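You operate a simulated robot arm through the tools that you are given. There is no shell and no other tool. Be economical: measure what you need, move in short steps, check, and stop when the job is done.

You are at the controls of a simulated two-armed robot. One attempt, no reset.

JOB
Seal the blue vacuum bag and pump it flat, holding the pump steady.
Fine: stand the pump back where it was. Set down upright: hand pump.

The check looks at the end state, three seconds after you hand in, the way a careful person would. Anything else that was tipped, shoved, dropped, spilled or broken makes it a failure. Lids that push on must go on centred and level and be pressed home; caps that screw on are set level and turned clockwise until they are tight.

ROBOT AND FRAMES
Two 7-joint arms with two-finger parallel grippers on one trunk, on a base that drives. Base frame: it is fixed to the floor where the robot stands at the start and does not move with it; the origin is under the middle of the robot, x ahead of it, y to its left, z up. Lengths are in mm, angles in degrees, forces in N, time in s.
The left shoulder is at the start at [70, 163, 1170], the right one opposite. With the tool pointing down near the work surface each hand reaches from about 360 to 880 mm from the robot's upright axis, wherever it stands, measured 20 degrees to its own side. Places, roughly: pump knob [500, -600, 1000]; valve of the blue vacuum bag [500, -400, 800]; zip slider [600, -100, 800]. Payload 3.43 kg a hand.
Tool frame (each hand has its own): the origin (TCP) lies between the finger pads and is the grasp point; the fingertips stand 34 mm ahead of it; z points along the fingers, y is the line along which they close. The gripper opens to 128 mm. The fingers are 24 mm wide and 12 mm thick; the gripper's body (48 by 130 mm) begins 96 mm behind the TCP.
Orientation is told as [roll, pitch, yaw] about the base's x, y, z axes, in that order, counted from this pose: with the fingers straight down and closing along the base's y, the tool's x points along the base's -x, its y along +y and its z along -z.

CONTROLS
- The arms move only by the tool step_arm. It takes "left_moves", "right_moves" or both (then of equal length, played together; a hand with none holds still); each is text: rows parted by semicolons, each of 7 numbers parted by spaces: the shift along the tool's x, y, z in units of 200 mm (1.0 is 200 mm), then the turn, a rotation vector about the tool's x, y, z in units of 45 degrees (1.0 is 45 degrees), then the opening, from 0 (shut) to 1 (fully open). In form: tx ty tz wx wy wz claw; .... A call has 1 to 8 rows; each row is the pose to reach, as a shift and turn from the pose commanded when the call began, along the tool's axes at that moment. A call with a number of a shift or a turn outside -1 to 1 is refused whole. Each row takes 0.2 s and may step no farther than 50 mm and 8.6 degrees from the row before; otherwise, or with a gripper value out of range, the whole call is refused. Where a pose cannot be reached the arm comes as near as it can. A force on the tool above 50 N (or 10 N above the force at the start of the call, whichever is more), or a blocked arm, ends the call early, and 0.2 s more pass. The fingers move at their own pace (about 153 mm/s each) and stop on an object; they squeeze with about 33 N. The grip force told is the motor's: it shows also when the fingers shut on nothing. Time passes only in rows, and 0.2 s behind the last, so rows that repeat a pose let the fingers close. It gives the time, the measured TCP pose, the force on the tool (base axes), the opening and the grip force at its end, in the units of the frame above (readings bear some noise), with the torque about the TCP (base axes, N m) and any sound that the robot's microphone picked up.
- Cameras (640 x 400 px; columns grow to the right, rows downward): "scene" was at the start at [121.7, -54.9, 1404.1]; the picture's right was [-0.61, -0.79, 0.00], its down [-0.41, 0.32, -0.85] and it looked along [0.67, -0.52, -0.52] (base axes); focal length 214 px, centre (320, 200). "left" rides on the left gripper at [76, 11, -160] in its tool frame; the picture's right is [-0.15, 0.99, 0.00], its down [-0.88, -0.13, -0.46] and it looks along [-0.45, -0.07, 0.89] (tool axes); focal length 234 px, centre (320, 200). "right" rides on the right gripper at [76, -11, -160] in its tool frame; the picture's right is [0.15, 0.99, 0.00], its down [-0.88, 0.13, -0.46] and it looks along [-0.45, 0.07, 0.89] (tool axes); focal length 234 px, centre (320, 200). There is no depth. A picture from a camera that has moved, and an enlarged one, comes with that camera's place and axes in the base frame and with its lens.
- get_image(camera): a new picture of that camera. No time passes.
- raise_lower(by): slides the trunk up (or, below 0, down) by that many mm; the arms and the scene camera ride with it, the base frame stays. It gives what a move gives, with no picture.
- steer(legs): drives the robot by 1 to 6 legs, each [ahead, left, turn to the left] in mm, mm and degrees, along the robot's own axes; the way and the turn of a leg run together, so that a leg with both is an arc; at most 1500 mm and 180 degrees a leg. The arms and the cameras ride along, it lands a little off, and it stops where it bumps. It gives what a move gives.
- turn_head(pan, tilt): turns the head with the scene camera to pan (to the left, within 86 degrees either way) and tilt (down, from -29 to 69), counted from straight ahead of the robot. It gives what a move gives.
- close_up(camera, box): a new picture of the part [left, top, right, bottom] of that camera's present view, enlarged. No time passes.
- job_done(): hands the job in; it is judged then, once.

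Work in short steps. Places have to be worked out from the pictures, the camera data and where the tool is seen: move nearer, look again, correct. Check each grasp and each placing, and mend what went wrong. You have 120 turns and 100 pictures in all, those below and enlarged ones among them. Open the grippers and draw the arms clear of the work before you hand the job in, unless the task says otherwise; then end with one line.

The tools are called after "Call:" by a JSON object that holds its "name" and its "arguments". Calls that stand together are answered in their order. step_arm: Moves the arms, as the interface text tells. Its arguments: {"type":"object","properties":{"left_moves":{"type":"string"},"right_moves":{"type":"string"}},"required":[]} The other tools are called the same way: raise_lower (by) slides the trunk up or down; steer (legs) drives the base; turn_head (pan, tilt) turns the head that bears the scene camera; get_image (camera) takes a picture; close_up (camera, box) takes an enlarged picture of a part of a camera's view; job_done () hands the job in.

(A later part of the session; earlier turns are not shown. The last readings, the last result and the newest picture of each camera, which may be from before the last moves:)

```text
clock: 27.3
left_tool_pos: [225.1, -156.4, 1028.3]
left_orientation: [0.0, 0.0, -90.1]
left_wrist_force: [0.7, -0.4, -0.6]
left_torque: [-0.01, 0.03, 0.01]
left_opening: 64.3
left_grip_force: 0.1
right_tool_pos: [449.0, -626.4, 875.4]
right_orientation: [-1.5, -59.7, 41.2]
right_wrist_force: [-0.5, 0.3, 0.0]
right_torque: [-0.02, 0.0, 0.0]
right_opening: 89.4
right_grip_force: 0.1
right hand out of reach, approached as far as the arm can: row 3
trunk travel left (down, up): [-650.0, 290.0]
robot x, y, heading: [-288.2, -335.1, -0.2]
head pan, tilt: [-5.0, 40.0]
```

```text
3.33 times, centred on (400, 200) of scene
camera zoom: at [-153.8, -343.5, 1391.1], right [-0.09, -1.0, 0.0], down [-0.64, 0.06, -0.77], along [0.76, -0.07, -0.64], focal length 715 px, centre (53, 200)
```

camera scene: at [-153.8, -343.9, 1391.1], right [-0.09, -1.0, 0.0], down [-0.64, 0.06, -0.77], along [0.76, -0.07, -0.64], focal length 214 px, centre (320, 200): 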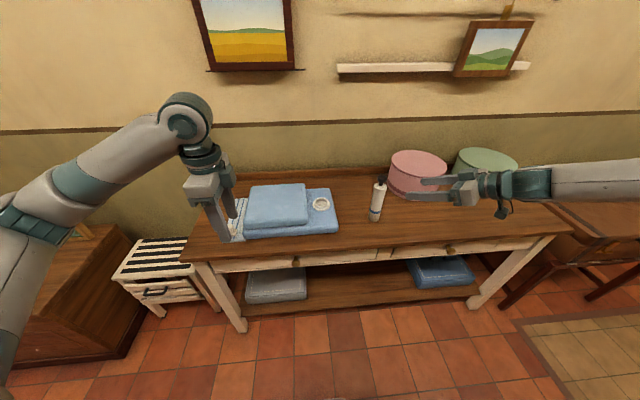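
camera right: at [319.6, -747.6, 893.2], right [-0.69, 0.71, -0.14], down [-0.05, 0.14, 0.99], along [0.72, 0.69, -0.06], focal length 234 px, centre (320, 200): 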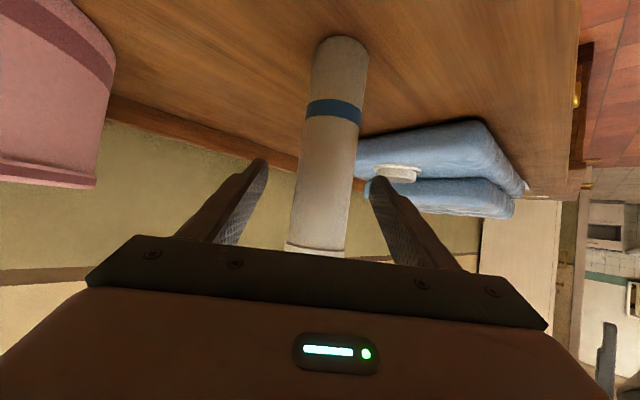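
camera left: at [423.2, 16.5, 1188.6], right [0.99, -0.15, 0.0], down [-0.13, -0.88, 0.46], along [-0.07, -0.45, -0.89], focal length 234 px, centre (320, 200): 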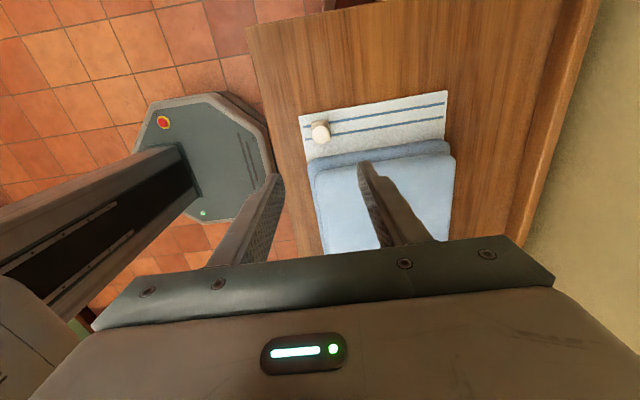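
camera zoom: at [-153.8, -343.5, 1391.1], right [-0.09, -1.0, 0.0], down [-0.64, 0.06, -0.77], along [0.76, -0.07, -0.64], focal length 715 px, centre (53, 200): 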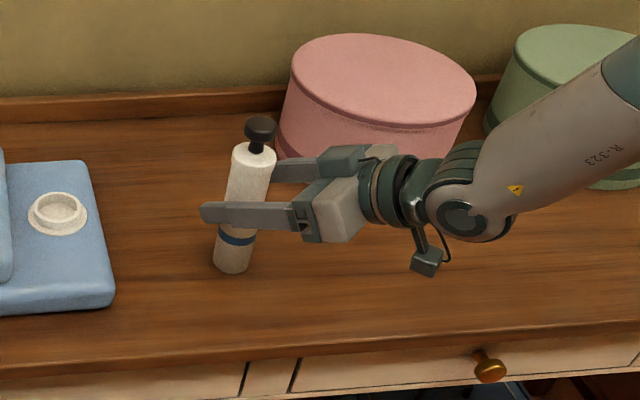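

Pump is between the pads near centre. Close gently.

Call:
{"name": "step_arm", "arguments": {"right_moves": "0 0.015 0 0 0 0 0.5; 0 0.015 0 0 0 0 0.4; 0 0.015 0 0 0 0 0.3; 0 0.015 0 0 0 0 0.2; 0 0.015 0 0 0 0 0.15"}}

Call:
{"name": "get_image", "arguments": {"camera": "right"}}

Call:
{"name": "close_up", "arguments": {"camera": "scene", "box": [330, 140, 470, 260]}}

```text
clock: 28.5
left_tool_pos: [225.8, -157.0, 1027.8]
left_orientation: [0.0, 0.0, -90.2]
left_wrist_force: [-0.8, 0.5, -0.2]
left_torque: [0.01, 0.01, 0.02]
left_opening: 64.0
left_grip_force: 0.1
right_tool_pos: [446.1, -623.6, 876.7]
right_orientation: [-1.4, -59.6, 41.2]
right_wrist_force: [1.3, 0.6, -0.3]
right_torque: [0.09, -0.05, -0.04]
right_opening: 42.9
right_grip_force: 33.0
trunk travel left (down, up): [-650.0, 290.0]
robot x, y, heading: [-288.5, -336.6, -0.2]
head pan, tilt: [-5.0, 40.0]
```

```text
62 pictures are left
camera right: at [317.0, -745.9, 893.0], right [-0.69, 0.71, -0.14], down [-0.05, 0.14, 0.99], along [0.72, 0.69, -0.06], focal length 234 px, centre (320, 200)
```

right: 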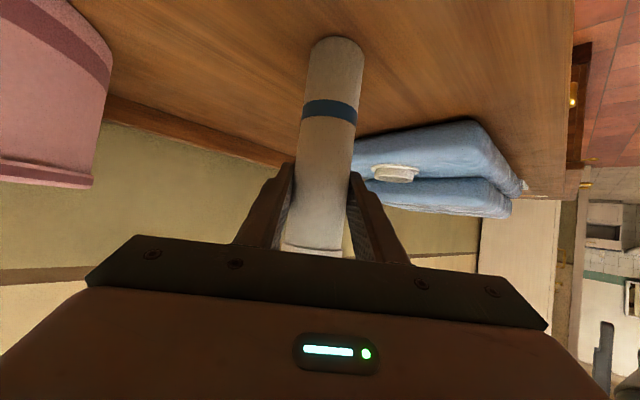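

```text
3.33 times, centred on (400, 200) of scene
camera zoom: at [-154.1, -343.8, 1391.1], right [-0.09, -1.0, 0.0], down [-0.64, 0.06, -0.77], along [0.76, -0.07, -0.64], focal length 715 px, centre (53, 200)
```

zoom: 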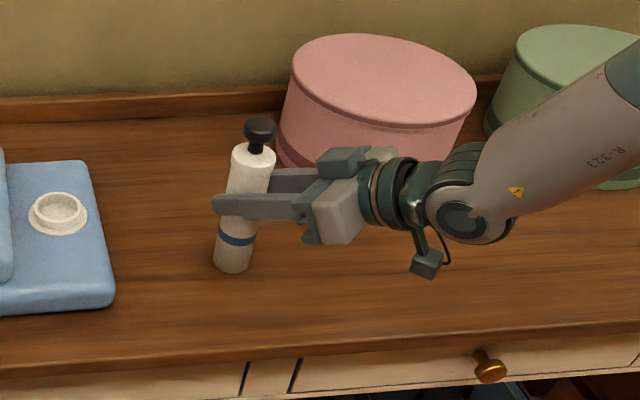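

Grip is firm (42.9 mm); home pose is TCP (446, -624, 877). Lift 90 mm straight up.

Call:
{"name": "step_arm", "arguments": {"right_moves": "-0.04 0 -0.023 0 0 0 0.15; -0.12 0 -0.07 0 0 0 0.15; -0.2 0 -0.117 0 0 0 0.15; -0.3 0 -0.176 0 0 0 0.15; -0.388 0 -0.228 0 0 0 0.15"}}

Call:
{"name": "get_image", "arguments": {"camera": "scene"}}

Call:
{"name": "close_up", "arguments": {"camera": "scene", "box": [290, 130, 450, 250]}}

```text
clock: 29.7
left_tool_pos: [224.8, -156.4, 1028.5]
left_orientation: [0.1, -0.1, -90.1]
left_wrist_force: [-0.4, -0.9, 0.5]
left_torque: [0.01, -0.04, -0.01]
left_opening: 64.1
left_grip_force: 0.3
right_tool_pos: [443.2, -624.2, 964.5]
right_orientation: [-1.5, -59.6, 41.2]
right_wrist_force: [0.7, 0.5, -2.5]
right_torque: [-0.01, -0.03, 0.0]
right_opening: 42.6
right_grip_force: 32.9
trunk travel left (down, up): [-650.0, 290.0]
robot x, y, heading: [-290.6, -335.8, 0.0]
head pan, tilt: [-5.0, 40.0]
```

```text
60 pictures are left
camera scene: at [-154.4, -343.8, 1391.1], right [-0.09, -1.0, 0.0], down [-0.64, 0.06, -0.77], along [0.76, -0.07, -0.64], focal length 214 px, centre (320, 200)
```

scene: 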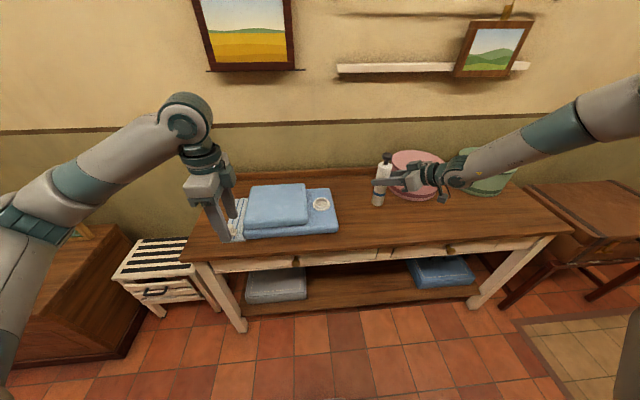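

```text
3.33 times, centred on (370, 190) of scene
camera zoom: at [-154.4, -343.8, 1391.1], right [-0.09, -1.0, 0.0], down [-0.64, 0.06, -0.77], along [0.76, -0.07, -0.64], focal length 715 px, centre (153, 233)
```

zoom: 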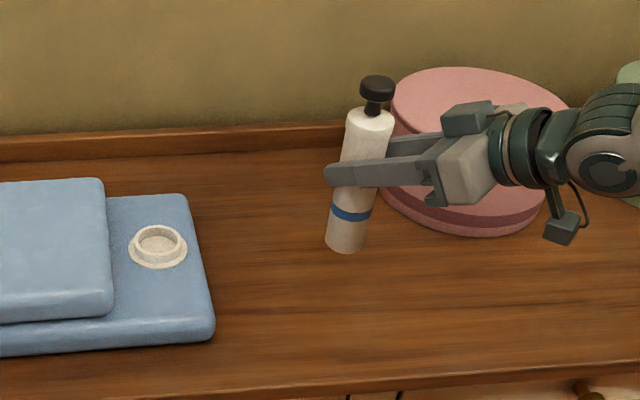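

Pump lifted cleanly (~2.5 N). Now I bring the left hand to the bag side of the valve so its camera looks at the valve and can later watch the insertion.

Call:
{"name": "step_arm", "arguments": {"left_moves": "-0.06 0.14 -0.03 0 0 0 0.5; -0.12 0.28 -0.06 0 0 0 0.5; -0.18 0.42 -0.09 0 0 0 0.5; -0.24 0.56 -0.12 0 0 0 0.5; -0.3 0.7 -0.15 0 0 0 0.5; -0.36 0.84 -0.18 0 0 0 0.5; -0.42 0.98 -0.21 0 0 0 0.5"}}

Call:
{"name": "step_arm", "arguments": {"left_moves": "-0.02 0.1 0 0 0 0 0.5; -0.05 0.2 0 0 0 0 0.5; -0.08 0.3 0 0 0 0 0.5; -0.08 0.38 0 0 0 0 0.5"}}

Call:
{"name": "get_image", "arguments": {"camera": "left"}}

Call:
{"name": "close_up", "arguments": {"camera": "scene", "box": [230, 130, 430, 260]}}

```text
clock: 31.3
left_tool_pos: [422.8, -240.7, 1068.8]
left_orientation: [-0.1, 0.0, -90.0]
left_wrist_force: [-0.2, -0.3, -0.9]
left_torque: [0.02, 0.0, -0.02]
left_opening: 63.9
left_grip_force: 0.0
right_tool_pos: [444.1, -624.7, 965.5]
right_orientation: [-1.3, -59.7, 41.1]
right_wrist_force: [-0.5, -0.8, -2.9]
right_torque: [-0.01, 0.03, 0.04]
right_opening: 42.9
right_grip_force: 33.0
trunk travel left (down, up): [-650.0, 290.0]
robot x, y, heading: [-288.9, -335.9, -0.3]
head pan, tilt: [-5.0, 40.0]
```

```text
clock: 32.3
left_tool_pos: [495.7, -258.1, 1068.5]
left_orientation: [-0.1, 0.0, -90.2]
left_wrist_force: [-0.2, -0.8, 0.4]
left_torque: [0.0, -0.01, 0.01]
left_opening: 63.9
left_grip_force: 0.1
right_tool_pos: [443.4, -624.6, 964.0]
right_orientation: [-1.4, -59.7, 41.1]
right_wrist_force: [0.8, -0.1, -0.9]
right_torque: [0.03, 0.01, 0.0]
right_opening: 42.9
right_grip_force: 33.5
trunk travel left (down, up): [-650.0, 290.0]
robot x, y, heading: [-291.3, -338.5, -0.3]
head pan, tilt: [-5.0, 40.0]
```

```text
58 pictures are left
camera left: at [508.1, -182.4, 1228.7], right [0.99, -0.15, 0.0], down [-0.13, -0.88, 0.46], along [-0.07, -0.45, -0.89], focal length 234 px, centre (320, 200)
```

left: 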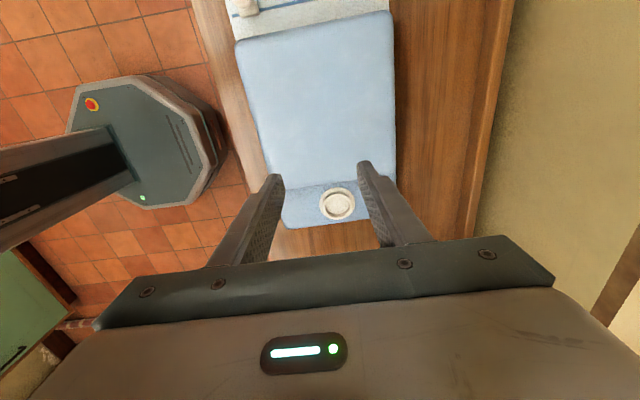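

```text
3.08 times, centred on (330, 195) of scene
camera zoom: at [-153.5, -344.9, 1391.0], right [-0.09, -1.0, 0.0], down [-0.64, 0.06, -0.77], along [0.76, -0.07, -0.64], focal length 660 px, centre (289, 215)
```

zoom: 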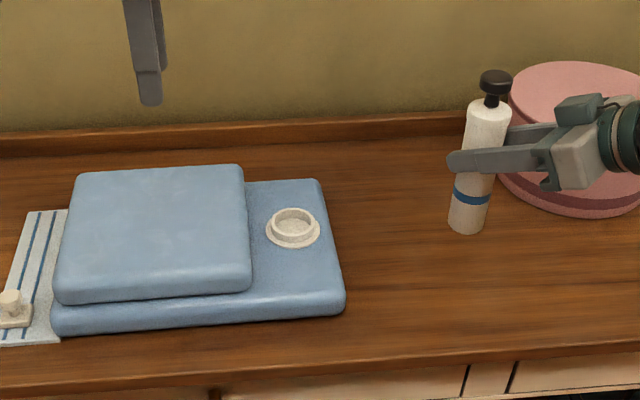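

Call:
{"name": "close_up", "arguments": {"camera": "left", "box": [290, 170, 390, 240]}}

Call:
{"name": "close_up", "arguments": {"camera": "scene", "box": [300, 180, 350, 220]}}

Call:
{"name": "close_up", "arguments": {"camera": "scene", "box": [360, 140, 410, 210]}}

```text
5.71 times, centred on (340, 205) of left
camera zoom: at [508.1, -182.4, 1228.7], right [0.99, -0.15, 0.0], down [-0.13, -0.88, 0.46], along [-0.07, -0.45, -0.89], focal length 1338 px, centre (206, 171)
```

zoom: 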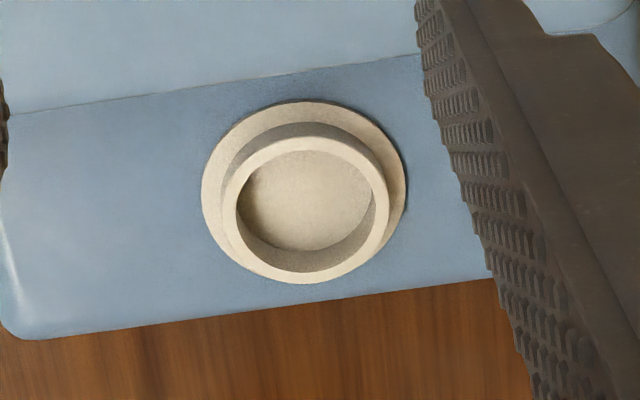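

```text
10.00 times, centred on (325, 200) of scene
camera zoom: at [-153.5, -344.9, 1391.0], right [-0.09, -1.0, 0.0], down [-0.64, 0.06, -0.77], along [0.76, -0.07, -0.64], focal length 2145 px, centre (270, 200)
```

zoom: 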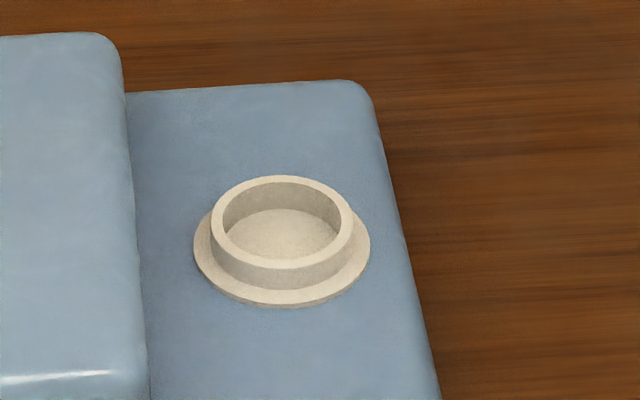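

```text
5.71 times, centred on (385, 175) of scene
camera zoom: at [-153.5, -344.9, 1391.0], right [-0.09, -1.0, 0.0], down [-0.64, 0.06, -0.77], along [0.76, -0.07, -0.64], focal length 1226 px, centre (-51, 343)
```

zoom: 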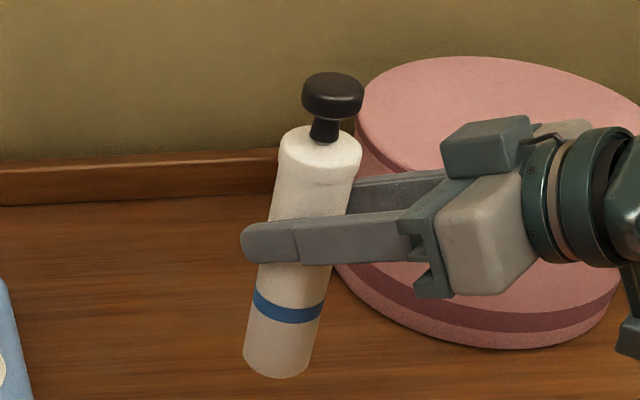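

Valve ring centre ≈ (507, -412), rim z≈819, inner ⌀≈48 mm against the pump's 43 mm. I'll carry the pump over the valve, staying ~45 mm above it, then correct visually.

Call:
{"name": "step_arm", "arguments": {"right_moves": "-0.05 0.06 0.08 0 0 0 0.15; -0.12 0.15 0.2 0 0 0 0.15; -0.19 0.24 0.33 0 0 0 0.15; -0.27 0.33 0.46 0 0 0 0.15; -0.34 0.42 0.58 0 0 0 0.15; -0.41 0.51 0.7 0 0 0 0.15; -0.47 0.584 0.8 0 0 0 0.15"}}

Call:
{"name": "get_image", "arguments": {"camera": "left"}}

Call:
{"name": "close_up", "arguments": {"camera": "scene", "box": [270, 120, 390, 230]}}

```text
clock: 33.9
left_tool_pos: [496.6, -256.0, 1068.3]
left_orientation: [-0.1, 0.1, -90.1]
left_wrist_force: [-0.7, 0.9, -1.1]
left_torque: [-0.02, -0.01, -0.02]
left_opening: 63.9
left_grip_force: 0.1
right_tool_pos: [522.7, -520.3, 981.7]
right_orientation: [-1.4, -59.5, 41.2]
right_wrist_force: [1.0, 0.1, -2.3]
right_torque: [-0.03, 0.0, -0.02]
right_opening: 42.8
right_grip_force: 33.5
right hand out of reach, approached as far as the arm can: row 3, 4, 5, 6, 7
trunk travel left (down, up): [-650.0, 290.0]
robot x, y, heading: [-290.4, -338.5, -0.3]
head pan, tilt: [-5.0, 40.0]
```

```text
53 pictures are left
camera left: at [508.1, -181.4, 1228.7], right [0.99, -0.15, 0.0], down [-0.13, -0.88, 0.46], along [-0.07, -0.45, -0.89], focal length 234 px, centre (320, 200)
```

left: 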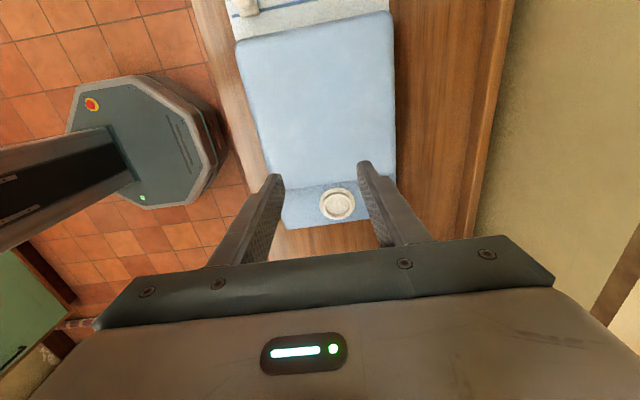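

```text
3.64 times, centred on (330, 175) of scene
camera zoom: at [-153.2, -343.6, 1391.0], right [-0.09, -1.0, 0.0], down [-0.64, 0.06, -0.77], along [0.76, -0.07, -0.64], focal length 780 px, centre (284, 291)
```

zoom: 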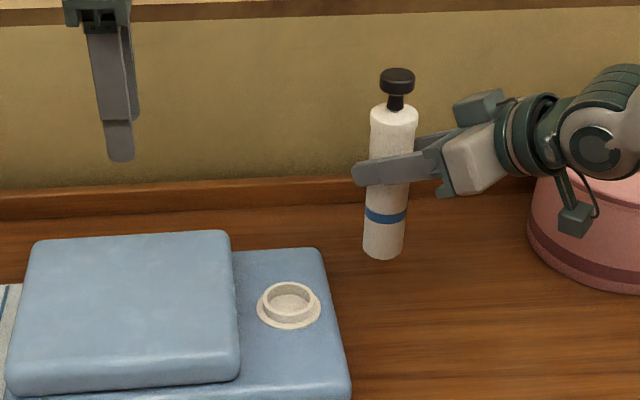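

At yaw 41° the right hand can't follow that far. I'll pull the pump back toward the robot and yaw the hand further left (to ~71°), then reposition the base so the valve lies where both arms reach.

Call:
{"name": "step_arm", "arguments": {"right_moves": "0.03 0.04 -0.06 -0.07 0 -0.04 0.15; 0.06 0.08 -0.12 -0.14 0 -0.08 0.15; 0.1 0.12 -0.17 -0.22 0 -0.13 0.15; 0.13 0.16 -0.23 -0.29 0 -0.17 0.15; 0.16 0.2 -0.29 -0.36 0 -0.21 0.15; 0.19 0.25 -0.35 -0.43 0 -0.25 0.15; 0.22 0.29 -0.41 -0.5 0 -0.29 0.15; 0.254 0.33 -0.463 -0.575 0 -0.337 0.15"}}

Call:
{"name": "get_image", "arguments": {"camera": "scene"}}

```text
clock: 35.7
left_tool_pos: [496.5, -257.7, 1068.9]
left_orientation: [0.0, 0.0, -90.1]
left_wrist_force: [-0.3, -0.4, -1.0]
left_torque: [0.01, -0.01, 0.03]
left_opening: 63.8
left_grip_force: 0.0
right_tool_pos: [397.6, -538.4, 983.1]
right_orientation: [-1.3, -59.1, 71.1]
right_wrist_force: [0.1, 0.3, -2.3]
right_torque: [-0.04, 0.0, 0.04]
right_opening: 43.0
right_grip_force: 33.1
trunk travel left (down, up): [-650.0, 290.0]
robot x, y, heading: [-293.6, -336.1, -0.3]
head pan, tilt: [-5.0, 40.0]
```

```text
51 pictures are left
camera scene: at [-153.9, -344.4, 1391.1], right [-0.09, -1.0, 0.0], down [-0.64, 0.06, -0.77], along [0.76, -0.07, -0.64], focal length 214 px, centre (320, 200)
```

scene: 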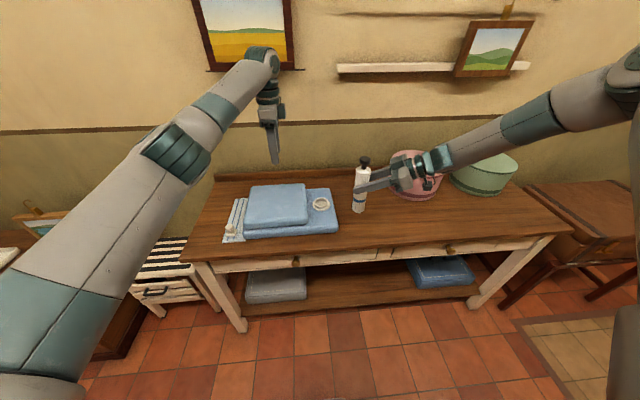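

All rows reached. Pull the left hand back 80 mm, then drive the base so the pump comes above the valve.

Call:
{"name": "step_arm", "arguments": {"left_moves": "0 -0.2 -0.05 0 0 0 0.5; 0 -0.4 -0.1 0 0 0 0.5"}}

Call:
{"name": "steer", "arguments": {"legs": [[0, 118, 0], [100, 0, 0]]}}

Call:
{"name": "get_image", "arguments": {"camera": "scene"}}

Call:
{"name": "get_image", "arguments": {"camera": "left"}}

```text
clock: 36.3
left_tool_pos: [414.8, -258.0, 1091.5]
left_orientation: [-0.1, -0.1, -89.9]
left_wrist_force: [0.0, -0.1, -0.8]
left_torque: [-0.02, -0.02, 0.02]
left_opening: 64.1
left_grip_force: 0.1
right_tool_pos: [396.9, -537.4, 984.8]
right_orientation: [-1.3, -59.2, 71.2]
right_wrist_force: [-0.3, 0.4, -2.2]
right_torque: [-0.05, -0.04, -0.02]
right_opening: 42.6
right_grip_force: 32.9
trunk travel left (down, up): [-650.0, 290.0]
robot x, y, heading: [-287.6, -336.7, -0.3]
head pan, tilt: [-5.0, 40.0]
```

```text
clock: 38.3
left_tool_pos: [518.8, -137.1, 1091.3]
left_orientation: [-0.1, -0.1, -90.0]
left_wrist_force: [-0.1, -0.2, -0.5]
left_torque: [0.02, 0.0, -0.03]
left_opening: 64.0
left_grip_force: 0.0
right_tool_pos: [500.2, -417.2, 983.8]
right_orientation: [-1.4, -59.2, 71.0]
right_wrist_force: [0.4, -0.4, -3.1]
right_torque: [-0.03, 0.0, -0.01]
right_opening: 42.9
right_grip_force: 33.1
trunk travel left (down, up): [-650.0, 290.0]
robot x, y, heading: [-188.2, -218.7, -0.1]
head pan, tilt: [-5.0, 40.0]
```

```text
50 pictures are left
camera scene: at [-51.2, -223.4, 1391.2], right [-0.09, -1.0, 0.0], down [-0.64, 0.06, -0.77], along [0.76, -0.07, -0.64], focal length 214 px, centre (320, 200)
```

scene: 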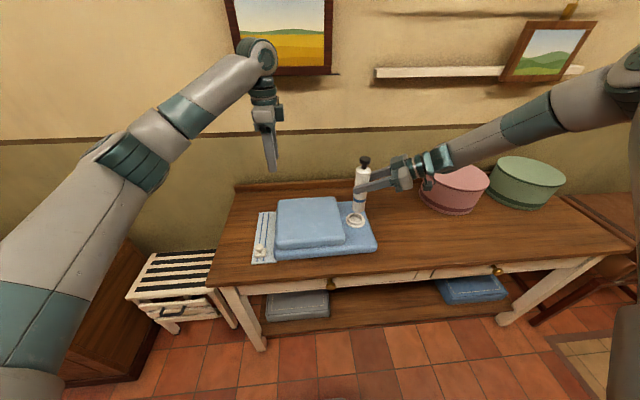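

```text
49 pictures are left
camera left: at [530.8, -62.2, 1250.2], right [0.99, -0.15, 0.0], down [-0.13, -0.88, 0.46], along [-0.07, -0.45, -0.89], focal length 234 px, centre (320, 200)
```

left: 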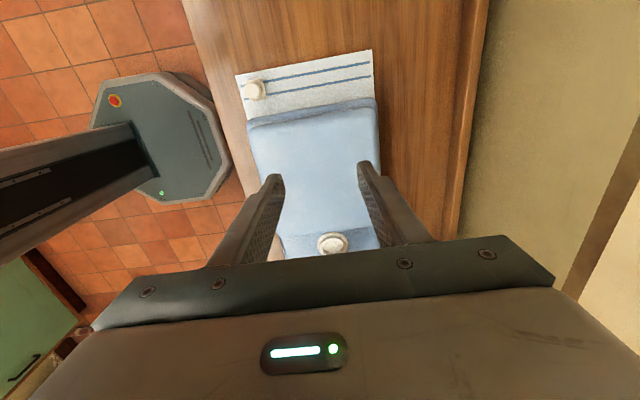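

The scene camera looks along +x and the right wrist camera along +y, so together they give both offsets of pump base versus valve. Take both.

Call:
{"name": "get_image", "arguments": {"camera": "right"}}

Call:
{"name": "close_up", "arguments": {"camera": "scene", "box": [320, 150, 400, 240]}}

```text
48 pictures are left
camera right: at [449.4, -587.4, 1001.5], right [-0.95, 0.27, -0.14], down [-0.11, 0.1, 0.99], along [0.28, 0.96, -0.07], focal length 234 px, centre (320, 200)
```

right: 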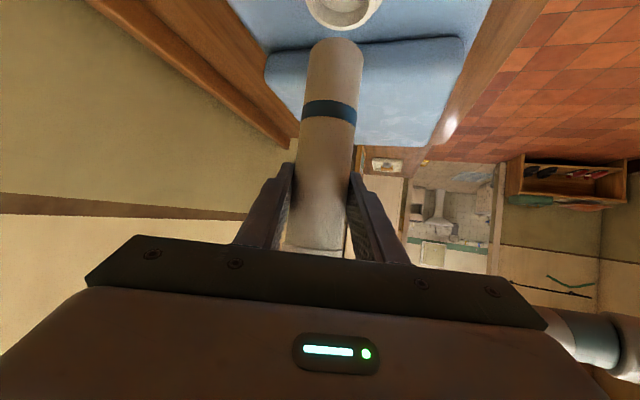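

```text
4.44 times, centred on (360, 195) of scene
camera zoom: at [-51.2, -223.4, 1391.2], right [-0.09, -1.0, 0.0], down [-0.64, 0.06, -0.77], along [0.76, -0.07, -0.64], focal length 953 px, centre (142, 222)
```

zoom: 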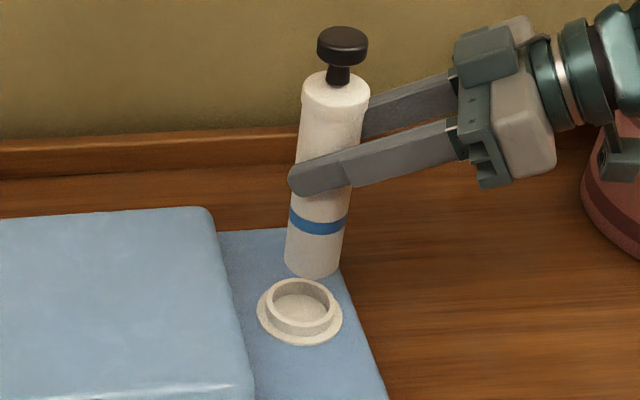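

Triangulating: pump base ≈ (501, -416, z≈875), valve ≈ (506, -410, rim ≈ 821). Correct by (+5, +7) and lower 35 mm, then look again.

Call:
{"name": "step_arm", "arguments": {"right_moves": "0.065 -0.006 0.06 0 0 0 0.15; 0.129 -0.012 0.125 0 0 0 0.15"}}

Call:
{"name": "get_image", "arguments": {"camera": "right"}}

Call:
{"name": "close_up", "arguments": {"camera": "scene", "box": [330, 180, 380, 240]}}

```text
clock: 38.9
left_tool_pos: [520.6, -137.5, 1089.9]
left_orientation: [-0.3, -0.1, -90.2]
left_wrist_force: [-0.8, -0.5, -0.3]
left_torque: [0.01, -0.02, 0.0]
left_opening: 64.0
left_grip_force: 0.1
right_tool_pos: [506.8, -411.6, 947.1]
right_orientation: [-1.0, -59.2, 70.8]
right_wrist_force: [0.6, 0.1, -3.1]
right_torque: [-0.04, 0.03, 0.05]
right_opening: 43.0
right_grip_force: 33.5
trunk travel left (down, up): [-650.0, 290.0]
robot x, y, heading: [-185.9, -210.8, -0.1]
head pan, tilt: [-5.0, 40.0]
```

```text
46 pictures are left
camera right: at [455.4, -581.1, 965.7], right [-0.95, 0.27, -0.14], down [-0.11, 0.1, 0.99], along [0.28, 0.96, -0.07], focal length 234 px, centre (320, 200)
```

right: 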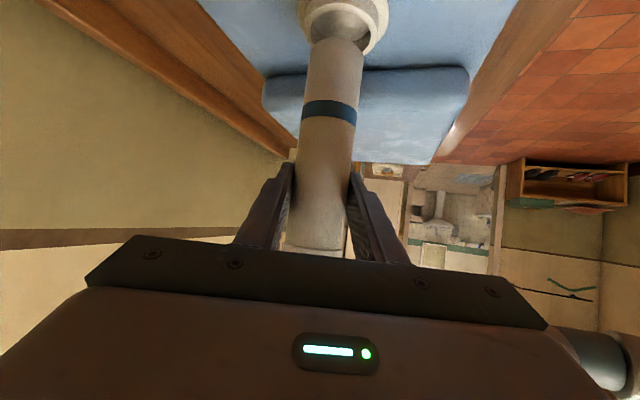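

```text
6.67 times, centred on (355, 210) of scene
camera zoom: at [-49.8, -224.0, 1390.9], right [-0.09, -1.0, 0.0], down [-0.64, 0.06, -0.76], along [0.76, -0.07, -0.64], focal length 1430 px, centre (87, 133)
```

zoom: 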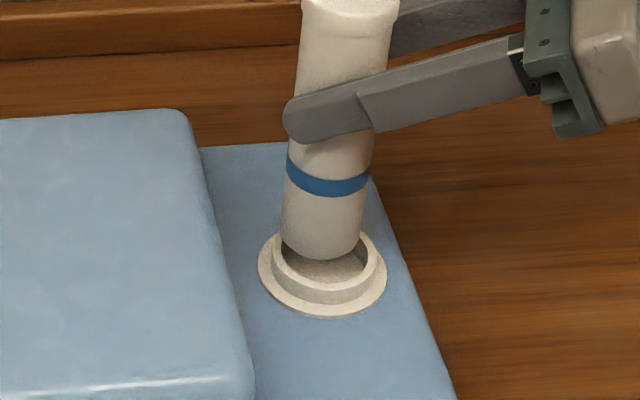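

Call:
{"name": "close_up", "arguments": {"camera": "right", "box": [280, 0, 410, 90]}}

```text
4.44 times, centred on (345, 45) of right
camera zoom: at [455.4, -581.1, 965.7], right [-0.95, 0.27, -0.14], down [-0.11, 0.1, 0.99], along [0.28, 0.96, -0.07], focal length 1041 px, centre (209, 889)
```

zoom: 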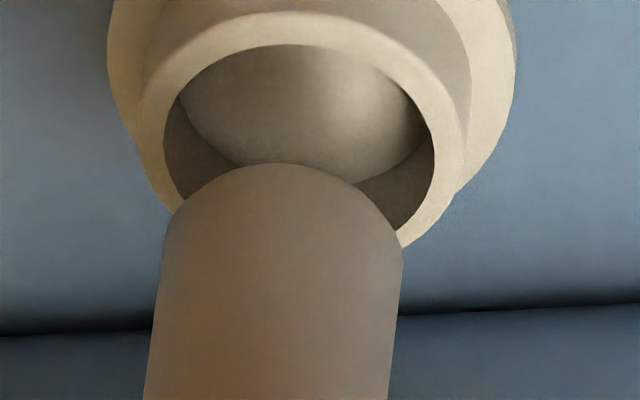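

In the wrist view the base is aligned laterally with the cup. The scene view says it needs ~4 mm toward -y and ~2 mm -x. Apply it, lower 10 mm and re-check.

Call:
{"name": "step_arm", "arguments": {"right_moves": "0.02 0.003 -0.01 0 0 0 0.15; 0.054 0.003 0.007 0 0 0 0.15"}}

Call:
{"name": "close_up", "arguments": {"camera": "right", "box": [280, 0, 410, 90]}}

Call:
{"name": "close_up", "arguments": {"camera": "scene", "box": [330, 195, 370, 235]}}

```text
clock: 39.5
left_tool_pos: [519.6, -138.2, 1090.5]
left_orientation: [-0.1, 0.1, -90.1]
left_wrist_force: [0.9, -0.2, -0.6]
left_torque: [0.01, 0.01, 0.02]
left_opening: 64.0
left_grip_force: 0.0
right_tool_pos: [504.7, -413.9, 938.2]
right_orientation: [-1.3, -59.2, 71.0]
right_wrist_force: [0.1, -0.3, -2.4]
right_torque: [-0.01, 0.0, 0.02]
right_opening: 43.0
right_grip_force: 33.1
trunk travel left (down, up): [-650.0, 290.0]
robot x, y, heading: [-183.5, -219.5, -0.1]
head pan, tilt: [-5.0, 40.0]
```

```text
4.44 times, centred on (345, 45) of right
camera zoom: at [453.2, -584.9, 955.9], right [-0.95, 0.27, -0.14], down [-0.11, 0.1, 0.99], along [0.28, 0.96, -0.07], focal length 1041 px, centre (209, 889)
```

zoom: 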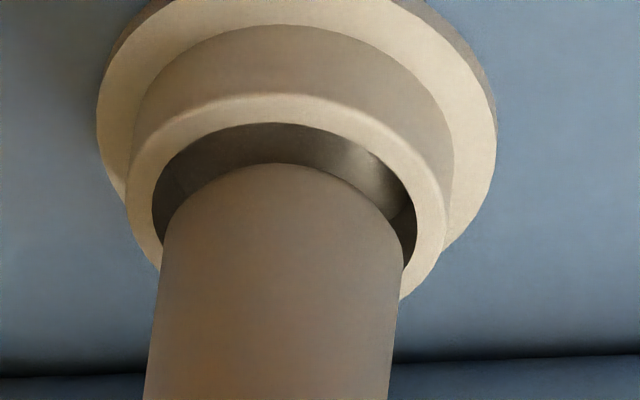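

```text
10.00 times, centred on (350, 215) of scene
camera zoom: at [-50.4, -224.0, 1391.0], right [-0.09, -1.0, 0.0], down [-0.64, 0.06, -0.77], along [0.76, -0.07, -0.64], focal length 2145 px, centre (20, 50)
```

zoom: 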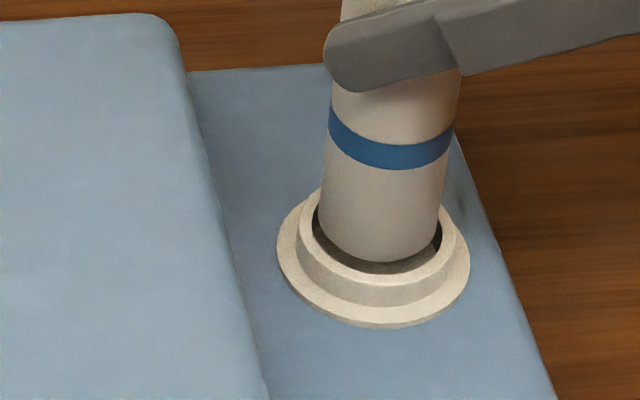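

Now both views agree: aligned, with ~5 mm to the rim plane. Lower slowly 12 mm.

Call:
{"name": "step_arm", "arguments": {"right_moves": "0.017 0 0.01 0 0 0 0.15; 0.034 0 0.02 0 0 0 0.15; 0.0515 0 0.031 0 0 0 0.15"}}

Call:
{"name": "close_up", "arguments": {"camera": "right", "box": [280, 0, 410, 90]}}

Call:
{"name": "close_up", "arguments": {"camera": "scene", "box": [330, 195, 370, 235]}}

```text
clock: 40.3
left_tool_pos: [519.3, -137.8, 1090.2]
left_orientation: [0.0, 0.0, -90.1]
left_wrist_force: [0.1, 0.1, 0.2]
left_torque: [0.04, 0.03, 0.01]
left_opening: 64.1
left_grip_force: 0.1
right_tool_pos: [504.6, -416.1, 926.9]
right_orientation: [-1.2, -59.2, 70.8]
right_wrist_force: [0.0, 0.1, -2.0]
right_torque: [-0.03, 0.0, 0.02]
right_opening: 42.9
right_grip_force: 32.5
trunk travel left (down, up): [-650.0, 290.0]
robot x, y, heading: [-189.7, -215.2, 0.1]
head pan, tilt: [-5.0, 40.0]
```

```text
4.44 times, centred on (345, 45) of right
camera zoom: at [453.0, -585.3, 943.9], right [-0.95, 0.27, -0.14], down [-0.11, 0.1, 0.99], along [0.28, 0.96, -0.07], focal length 1041 px, centre (209, 889)
```

zoom: 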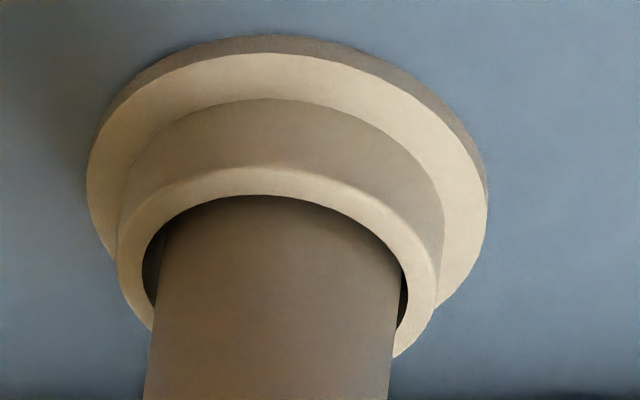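

```text
10.00 times, centred on (350, 215) of scene
camera zoom: at [-51.1, -224.0, 1391.1], right [-0.09, -1.0, 0.0], down [-0.64, 0.06, -0.77], along [0.76, -0.07, -0.64], focal length 2145 px, centre (20, 50)
```

zoom: 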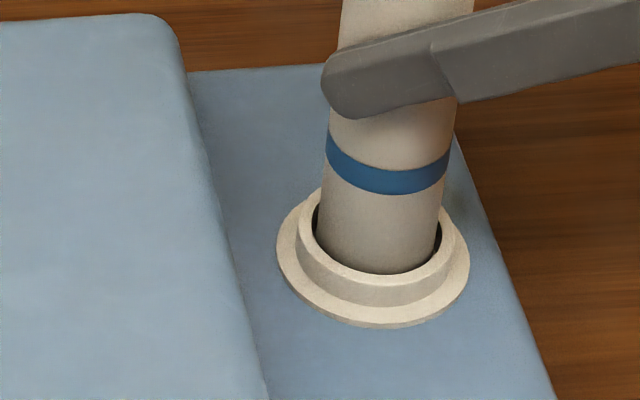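

The base is in the cup, clear all round. Lower until it seats (watching force).

Call:
{"name": "step_arm", "arguments": {"right_moves": "0.013 0 0.006 0 0 0 0.15; 0.026 0 0.013 0 0 0 0.15; 0.039 0 0.022 0 0 0 0.15"}}

```text
clock: 41.1
left_tool_pos: [517.8, -138.1, 1089.9]
left_orientation: [0.0, -0.1, -90.0]
left_wrist_force: [0.9, 0.4, 0.7]
left_torque: [-0.01, 0.0, 0.0]
left_opening: 63.8
left_grip_force: 0.1
right_tool_pos: [503.6, -415.6, 920.8]
right_orientation: [-1.7, -59.4, 71.3]
right_wrist_force: [0.4, -2.7, 10.6]
right_torque: [-0.19, 0.16, 0.02]
right_opening: 42.9
right_grip_force: 32.9
trunk travel left (down, up): [-650.0, 290.0]
robot x, y, heading: [-187.5, -216.9, -0.2]
head pan, tilt: [-5.0, 40.0]
```

Seated with ~10 N contact. Now bring the left hand over the knob (knob top ≈1020), staying at z≈1090.

Call:
{"name": "step_arm", "arguments": {"left_moves": "-0.18 -0.01 0 0 0 0 0.5; -0.36 -0.02 0 0 0 0 0.5; -0.54 -0.03 0 0 0 0 0.5; -0.72 -0.04 0 0 0 0 0.5; -0.9 -0.05 0 0 0 0 0.5; -1 -0.06 0 0 0 0 0.5"}}

Call:
{"name": "get_image", "arguments": {"camera": "left"}}

Call:
{"name": "close_up", "arguments": {"camera": "scene", "box": [270, 90, 450, 240]}}

```text
clock: 42.5
left_tool_pos: [505.5, -338.2, 1091.6]
left_orientation: [0.2, 0.0, -90.1]
left_wrist_force: [0.3, -0.1, 0.0]
left_torque: [0.01, 0.02, 0.0]
left_opening: 64.2
left_grip_force: 0.1
right_tool_pos: [503.1, -414.5, 920.4]
right_orientation: [-1.6, -59.4, 71.4]
right_wrist_force: [7.3, -1.5, 25.4]
right_torque: [0.17, -0.49, -0.04]
right_opening: 43.2
right_grip_force: 32.6
trunk travel left (down, up): [-650.0, 290.0]
robot x, y, heading: [-189.8, -216.5, -0.1]
head pan, tilt: [-5.0, 40.0]
```

```text
39 pictures are left
camera left: at [516.9, -262.7, 1251.2], right [0.99, -0.15, 0.0], down [-0.13, -0.88, 0.46], along [-0.07, -0.45, -0.89], focal length 234 px, centre (320, 200)
```

left: 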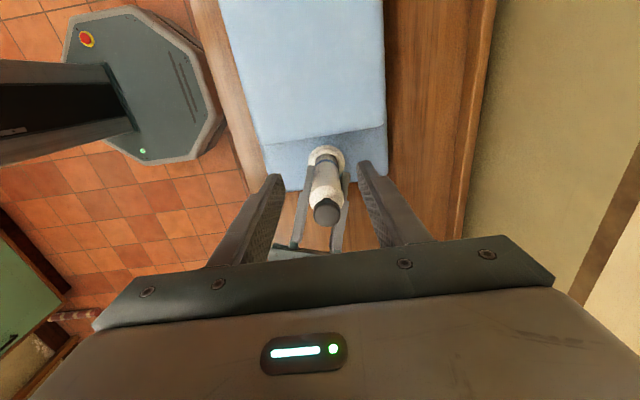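

```text
2.67 times, centred on (360, 165) of scene
camera zoom: at [-53.7, -223.6, 1391.5], right [-0.09, -1.0, 0.0], down [-0.64, 0.06, -0.77], along [0.76, -0.07, -0.64], focal length 572 px, centre (213, 293)
```

zoom: 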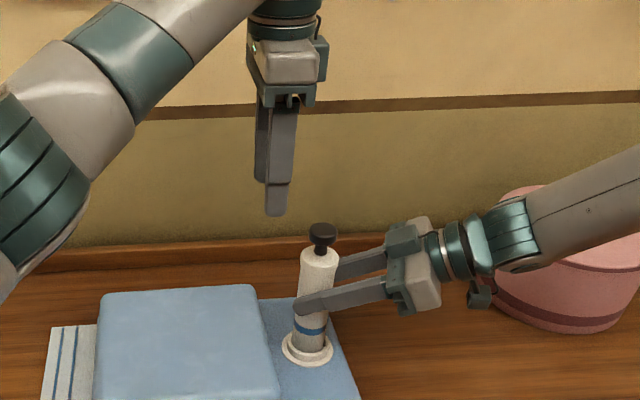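

Right-hand preload rose to 25 N; I'll ease it up 3 mm. Knob reads ≈ (503, -402, 1016); move the left hand over it, a little lower.

Call:
{"name": "step_arm", "arguments": {"left_moves": "-0.16 -0.005 0 0 0 0 0.5; -0.32 -0.01 0.05 0 0 0 0.5; -0.32 -0.01 0.14 0 0 0 0.5", "right_moves": "-0.006 0 -0.003 0 0 0 0.15; -0.013 0 -0.0077 0 0 0 0.15; -0.013 0 -0.0077 0 0 0 0.15"}}

Call:
{"name": "get_image", "arguments": {"camera": "left"}}

Call:
{"name": "close_up", "arguments": {"camera": "scene", "box": [310, 110, 410, 240]}}

```text
clock: 43.3
left_tool_pos: [504.3, -403.0, 1063.0]
left_orientation: [0.2, -0.3, -90.2]
left_wrist_force: [0.9, -0.6, -0.2]
left_torque: [-0.04, 0.03, -0.02]
left_opening: 63.9
left_grip_force: 0.0
left hand out of reach, approached as far as the arm can: row 2
right_tool_pos: [502.5, -415.2, 919.6]
right_orientation: [-1.1, -59.1, 70.7]
right_wrist_force: [-2.0, -2.8, 11.9]
right_torque: [-0.1, 0.33, 0.05]
right_opening: 43.0
right_grip_force: 33.0
trunk travel left (down, up): [-650.0, 290.0]
robot x, y, heading: [-187.2, -213.4, -0.1]
head pan, tilt: [-5.0, 40.0]
```

```text
37 pictures are left
camera left: at [514.8, -327.4, 1222.8], right [0.99, -0.15, 0.0], down [-0.13, -0.88, 0.46], along [-0.07, -0.46, -0.89], focal length 234 px, centre (320, 200)
```

left: 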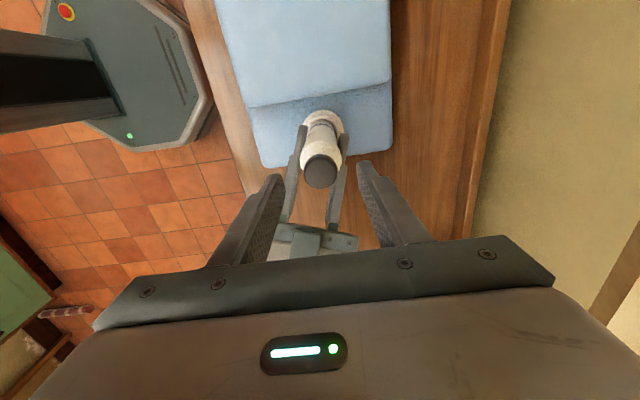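

```text
3.08 times, centred on (360, 175) of scene
camera zoom: at [-52.5, -224.1, 1390.9], right [-0.09, -1.0, 0.0], down [-0.64, 0.06, -0.77], along [0.76, -0.07, -0.64], focal length 660 px, centre (197, 277)
```

zoom: 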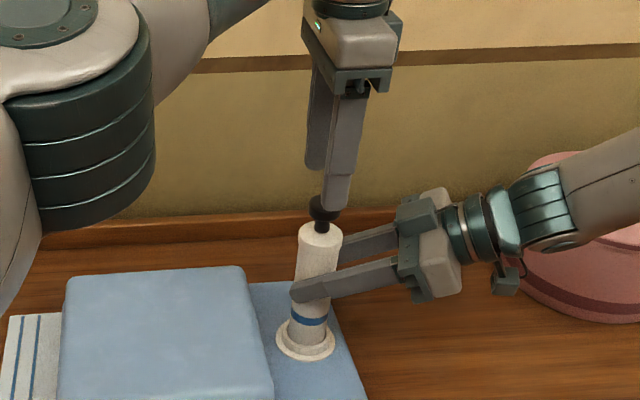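

The knob is centred under the left hand (502, -405). Lower 30 mm around the knob and close.

Call:
{"name": "step_arm", "arguments": {"left_moves": "-0.008 -0.005 0.07 0 0 0 0.5; -0.008 -0.005 0.15 0 0 0 0.5; -0.008 -0.005 0.15 0 0 0 0.35; -0.008 -0.005 0.15 0 0 0 0.2; -0.008 -0.005 0.15 0 0 0 0.15"}}

Call:
{"name": "close_up", "arguments": {"camera": "scene", "box": [320, 140, 400, 240]}}

Call:
{"name": "close_up", "arguments": {"camera": "left", "box": [240, 90, 400, 250]}}

```text
clock: 44.5
left_tool_pos: [505.1, -404.5, 1032.8]
left_orientation: [0.1, 0.0, -90.1]
left_wrist_force: [11.8, 0.3, 0.9]
left_torque: [0.0, -0.62, -0.03]
left_opening: 32.2
left_grip_force: 32.7
right_tool_pos: [503.0, -414.8, 920.0]
right_orientation: [-1.2, -59.2, 71.0]
right_wrist_force: [-12.1, 0.6, -2.3]
right_torque: [-0.1, -0.78, 0.17]
right_opening: 43.0
right_grip_force: 32.4
trunk travel left (down, up): [-650.0, 290.0]
robot x, y, heading: [-188.2, -217.7, -0.2]
head pan, tilt: [-5.0, 40.0]
```

```text
4.00 times, centred on (360, 190) of scene
camera zoom: at [-51.2, -223.9, 1391.1], right [-0.09, -1.0, 0.0], down [-0.64, 0.06, -0.77], along [0.76, -0.07, -0.64], focal length 858 px, centre (160, 240)
```

zoom: 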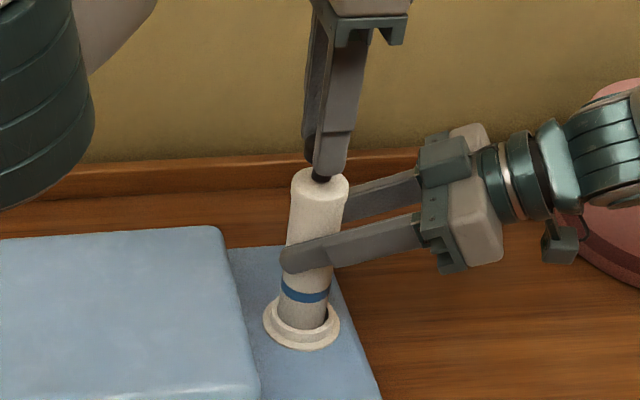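

```text
2.50 times, centred on (320, 170) of left
camera zoom: at [515.5, -328.9, 1192.4], right [0.99, -0.15, 0.0], down [-0.13, -0.88, 0.46], along [-0.07, -0.45, -0.89], focal length 585 px, centre (320, 275)
```

zoom: 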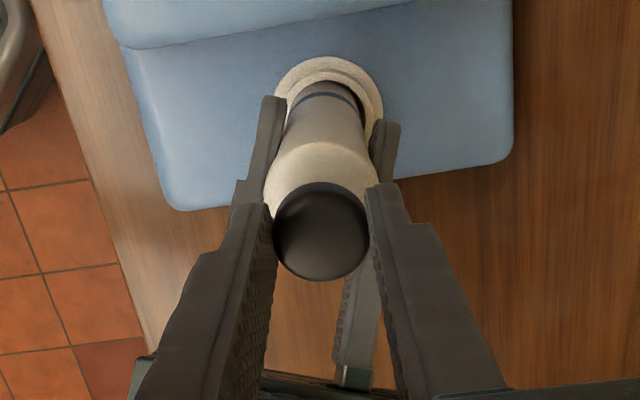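

Knob gripped (32 mm), with a 12 N side load in +x; relieve that by 2 mm, then draw the knob up gently 20 mm to feel the stroke.

Call:
{"name": "step_arm", "arguments": {"left_moves": "0 0.01 0 0 0 0 0.15; 0 0.012 -0.03 0 0 0 0.15; 0 0.012 -0.06 0 0 0 0.15; 0 0.012 -0.1 0 0 0 0.15"}}

Call:
{"name": "close_up", "arguments": {"camera": "scene", "box": [320, 140, 400, 240]}}

```text
clock: 45.5
left_tool_pos: [505.1, -404.9, 1053.1]
left_orientation: [0.0, -0.1, -90.2]
left_wrist_force: [1.7, -4.0, 0.1]
left_torque: [0.05, 0.03, -0.08]
left_opening: 32.0
left_grip_force: 33.2
right_tool_pos: [503.3, -415.0, 921.2]
right_orientation: [-1.3, -59.3, 71.0]
right_wrist_force: [-2.6, 3.1, -1.0]
right_torque: [-0.55, -0.24, 0.09]
right_opening: 43.2
right_grip_force: 32.8
trunk travel left (down, up): [-650.0, 290.0]
robot x, y, heading: [-185.9, -219.6, -0.3]
head pan, tilt: [-5.0, 40.0]
```

```text
4.00 times, centred on (360, 190) of scene
camera zoom: at [-51.7, -224.0, 1391.1], right [-0.09, -1.0, 0.0], down [-0.64, 0.06, -0.77], along [0.76, -0.07, -0.64], focal length 858 px, centre (160, 240)
```

zoom: 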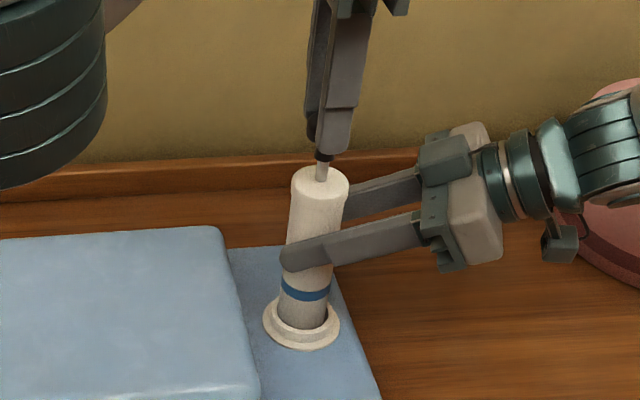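

The rod draws out freely. Continue up in small steps.

Call:
{"name": "step_arm", "arguments": {"left_moves": "0 0 -0.05 0 0 0 0.15; 0 0 -0.1 0 0 0 0.15"}}

Call:
{"name": "step_arm", "arguments": {"left_moves": "0 0 -0.05 0 0 0 0.15; 0 0 -0.1 0 0 0 0.15"}}

```text
clock: 46.1
left_tool_pos: [504.3, -402.1, 1070.4]
left_orientation: [0.2, -0.3, -90.2]
left_wrist_force: [5.3, -11.2, 0.5]
left_torque: [-1.02, -0.14, 0.05]
left_opening: 32.2
left_grip_force: 32.7
left hand out of reach, approached as far as the arm can: row 2
right_tool_pos: [502.9, -414.5, 920.0]
right_orientation: [-1.1, -59.3, 71.1]
right_wrist_force: [-5.4, 11.7, -1.7]
right_torque: [-0.77, -0.61, 0.04]
right_opening: 42.9
right_grip_force: 32.8
trunk travel left (down, up): [-650.0, 290.0]
robot x, y, heading: [-187.3, -216.9, -0.5]
head pan, tilt: [-5.0, 40.0]
```

```text
clock: 46.7
left_tool_pos: [500.1, -398.4, 1088.4]
left_orientation: [-0.1, -0.1, -90.0]
left_wrist_force: [7.8, -10.4, -22.2]
left_torque: [-0.58, -0.16, 0.02]
left_opening: 32.1
left_grip_force: 32.9
left hand out of reach, approached as far as the arm can: row 2
right_tool_pos: [504.1, -415.1, 923.7]
right_orientation: [-1.4, -59.5, 71.3]
right_wrist_force: [-12.3, 11.0, 19.3]
right_torque: [-0.62, -0.68, 0.13]
right_opening: 43.9
right_grip_force: 33.2
trunk travel left (down, up): [-650.0, 290.0]
robot x, y, heading: [-186.1, -216.1, -0.2]
head pan, tilt: [-5.0, 40.0]
```

The top stop is at about 1083 (22 N pull; left hand also near its reach limit), so the stroke is ~50 mm. Push down to the bottom while re-centring on (505, -405).

Call:
{"name": "step_arm", "arguments": {"left_moves": "-0.015 0.012 0.06 0 0 0 0.15; -0.03 0.02 0.12 0 0 0 0.15; -0.033 0.024 0.18 0 0 0 0.15; -0.033 0.024 0.23 0 0 0 0.15; -0.033 0.024 0.275 0 0 0 0.15"}}

Call:
{"name": "close_up", "arguments": {"camera": "scene", "box": [230, 140, 400, 270]}}

```text
clock: 47.9
left_tool_pos: [505.9, -403.8, 1036.6]
left_orientation: [0.0, 0.2, -90.0]
left_wrist_force: [-4.1, 15.1, -0.4]
left_torque: [1.26, 0.22, -0.03]
left_opening: 32.3
left_grip_force: 32.9
left hand out of reach, approached as far as the arm can: row 2
right_tool_pos: [504.6, -416.4, 920.0]
right_orientation: [-1.2, -59.2, 70.7]
right_wrist_force: [3.6, -15.8, -2.7]
right_torque: [0.5, 0.13, -0.04]
right_opening: 43.1
right_grip_force: 32.9
trunk travel left (down, up): [-650.0, 290.0]
robot x, y, heading: [-189.1, -218.6, -0.2]
head pan, tilt: [-5.0, 40.0]
```

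```text
3.08 times, centred on (315, 205) of scene
camera zoom: at [-51.0, -224.1, 1391.0], right [-0.09, -1.0, 0.0], down [-0.64, 0.06, -0.77], along [0.76, -0.07, -0.64], focal length 660 px, centre (335, 185)
```

zoom: 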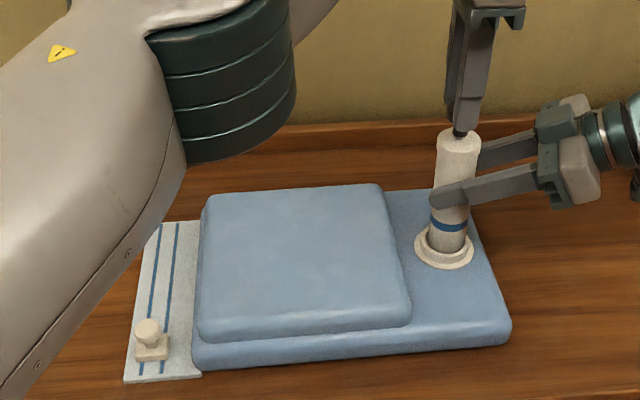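

A stroke works with little force. Now pump repeatedly, between ~1033 and ~1078, easing the y load by 2 mm.

Call:
{"name": "step_arm", "arguments": {"left_moves": "0.01 0 -0.06 0 0 0 0.15; 0.01 0 -0.12 0 0 0 0.15; 0.01 0 -0.18 0 0 0 0.15; 0.01 0 -0.22 0 0 0 0.15; 0.01 0 -0.16 0 0 0 0.15; 0.01 0 -0.1 0 0 0 0.15; 0.01 0 -0.04 0 0 0 0.15; 0.01 0 0.005 0 0 0 0.15"}}

Call:
{"name": "close_up", "arguments": {"camera": "scene", "box": [230, 140, 400, 270]}}

```text
clock: 49.7
left_tool_pos: [506.2, -403.3, 1033.8]
left_orientation: [-0.1, 0.0, -89.9]
left_wrist_force: [-0.6, 3.5, -0.2]
left_torque: [0.35, -0.09, 0.02]
left_opening: 32.1
left_grip_force: 33.5
left hand out of reach, approached as far as the arm can: row 3, 4, 5
right_tool_pos: [504.6, -415.6, 920.8]
right_orientation: [-1.4, -59.2, 71.0]
right_wrist_force: [-0.1, -3.3, -3.8]
right_torque: [0.01, 0.12, -0.02]
right_opening: 43.1
right_grip_force: 33.3
trunk travel left (down, up): [-650.0, 290.0]
robot x, y, heading: [-188.7, -219.4, -0.5]
head pan, tilt: [-5.0, 40.0]
```

```text
3.08 times, centred on (315, 205) of scene
camera zoom: at [-50.7, -223.8, 1391.0], right [-0.09, -1.0, 0.0], down [-0.64, 0.06, -0.77], along [0.76, -0.07, -0.64], focal length 660 px, centre (335, 185)
```

zoom: 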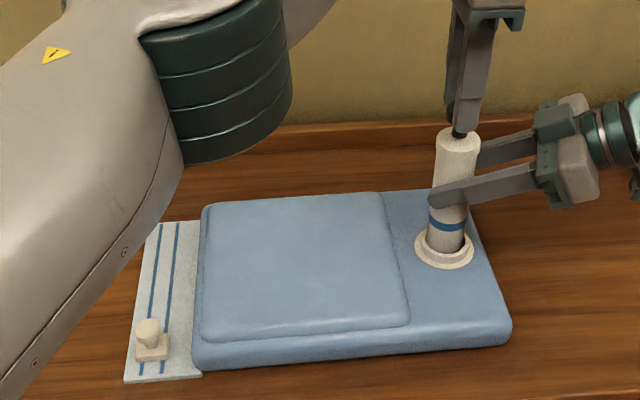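

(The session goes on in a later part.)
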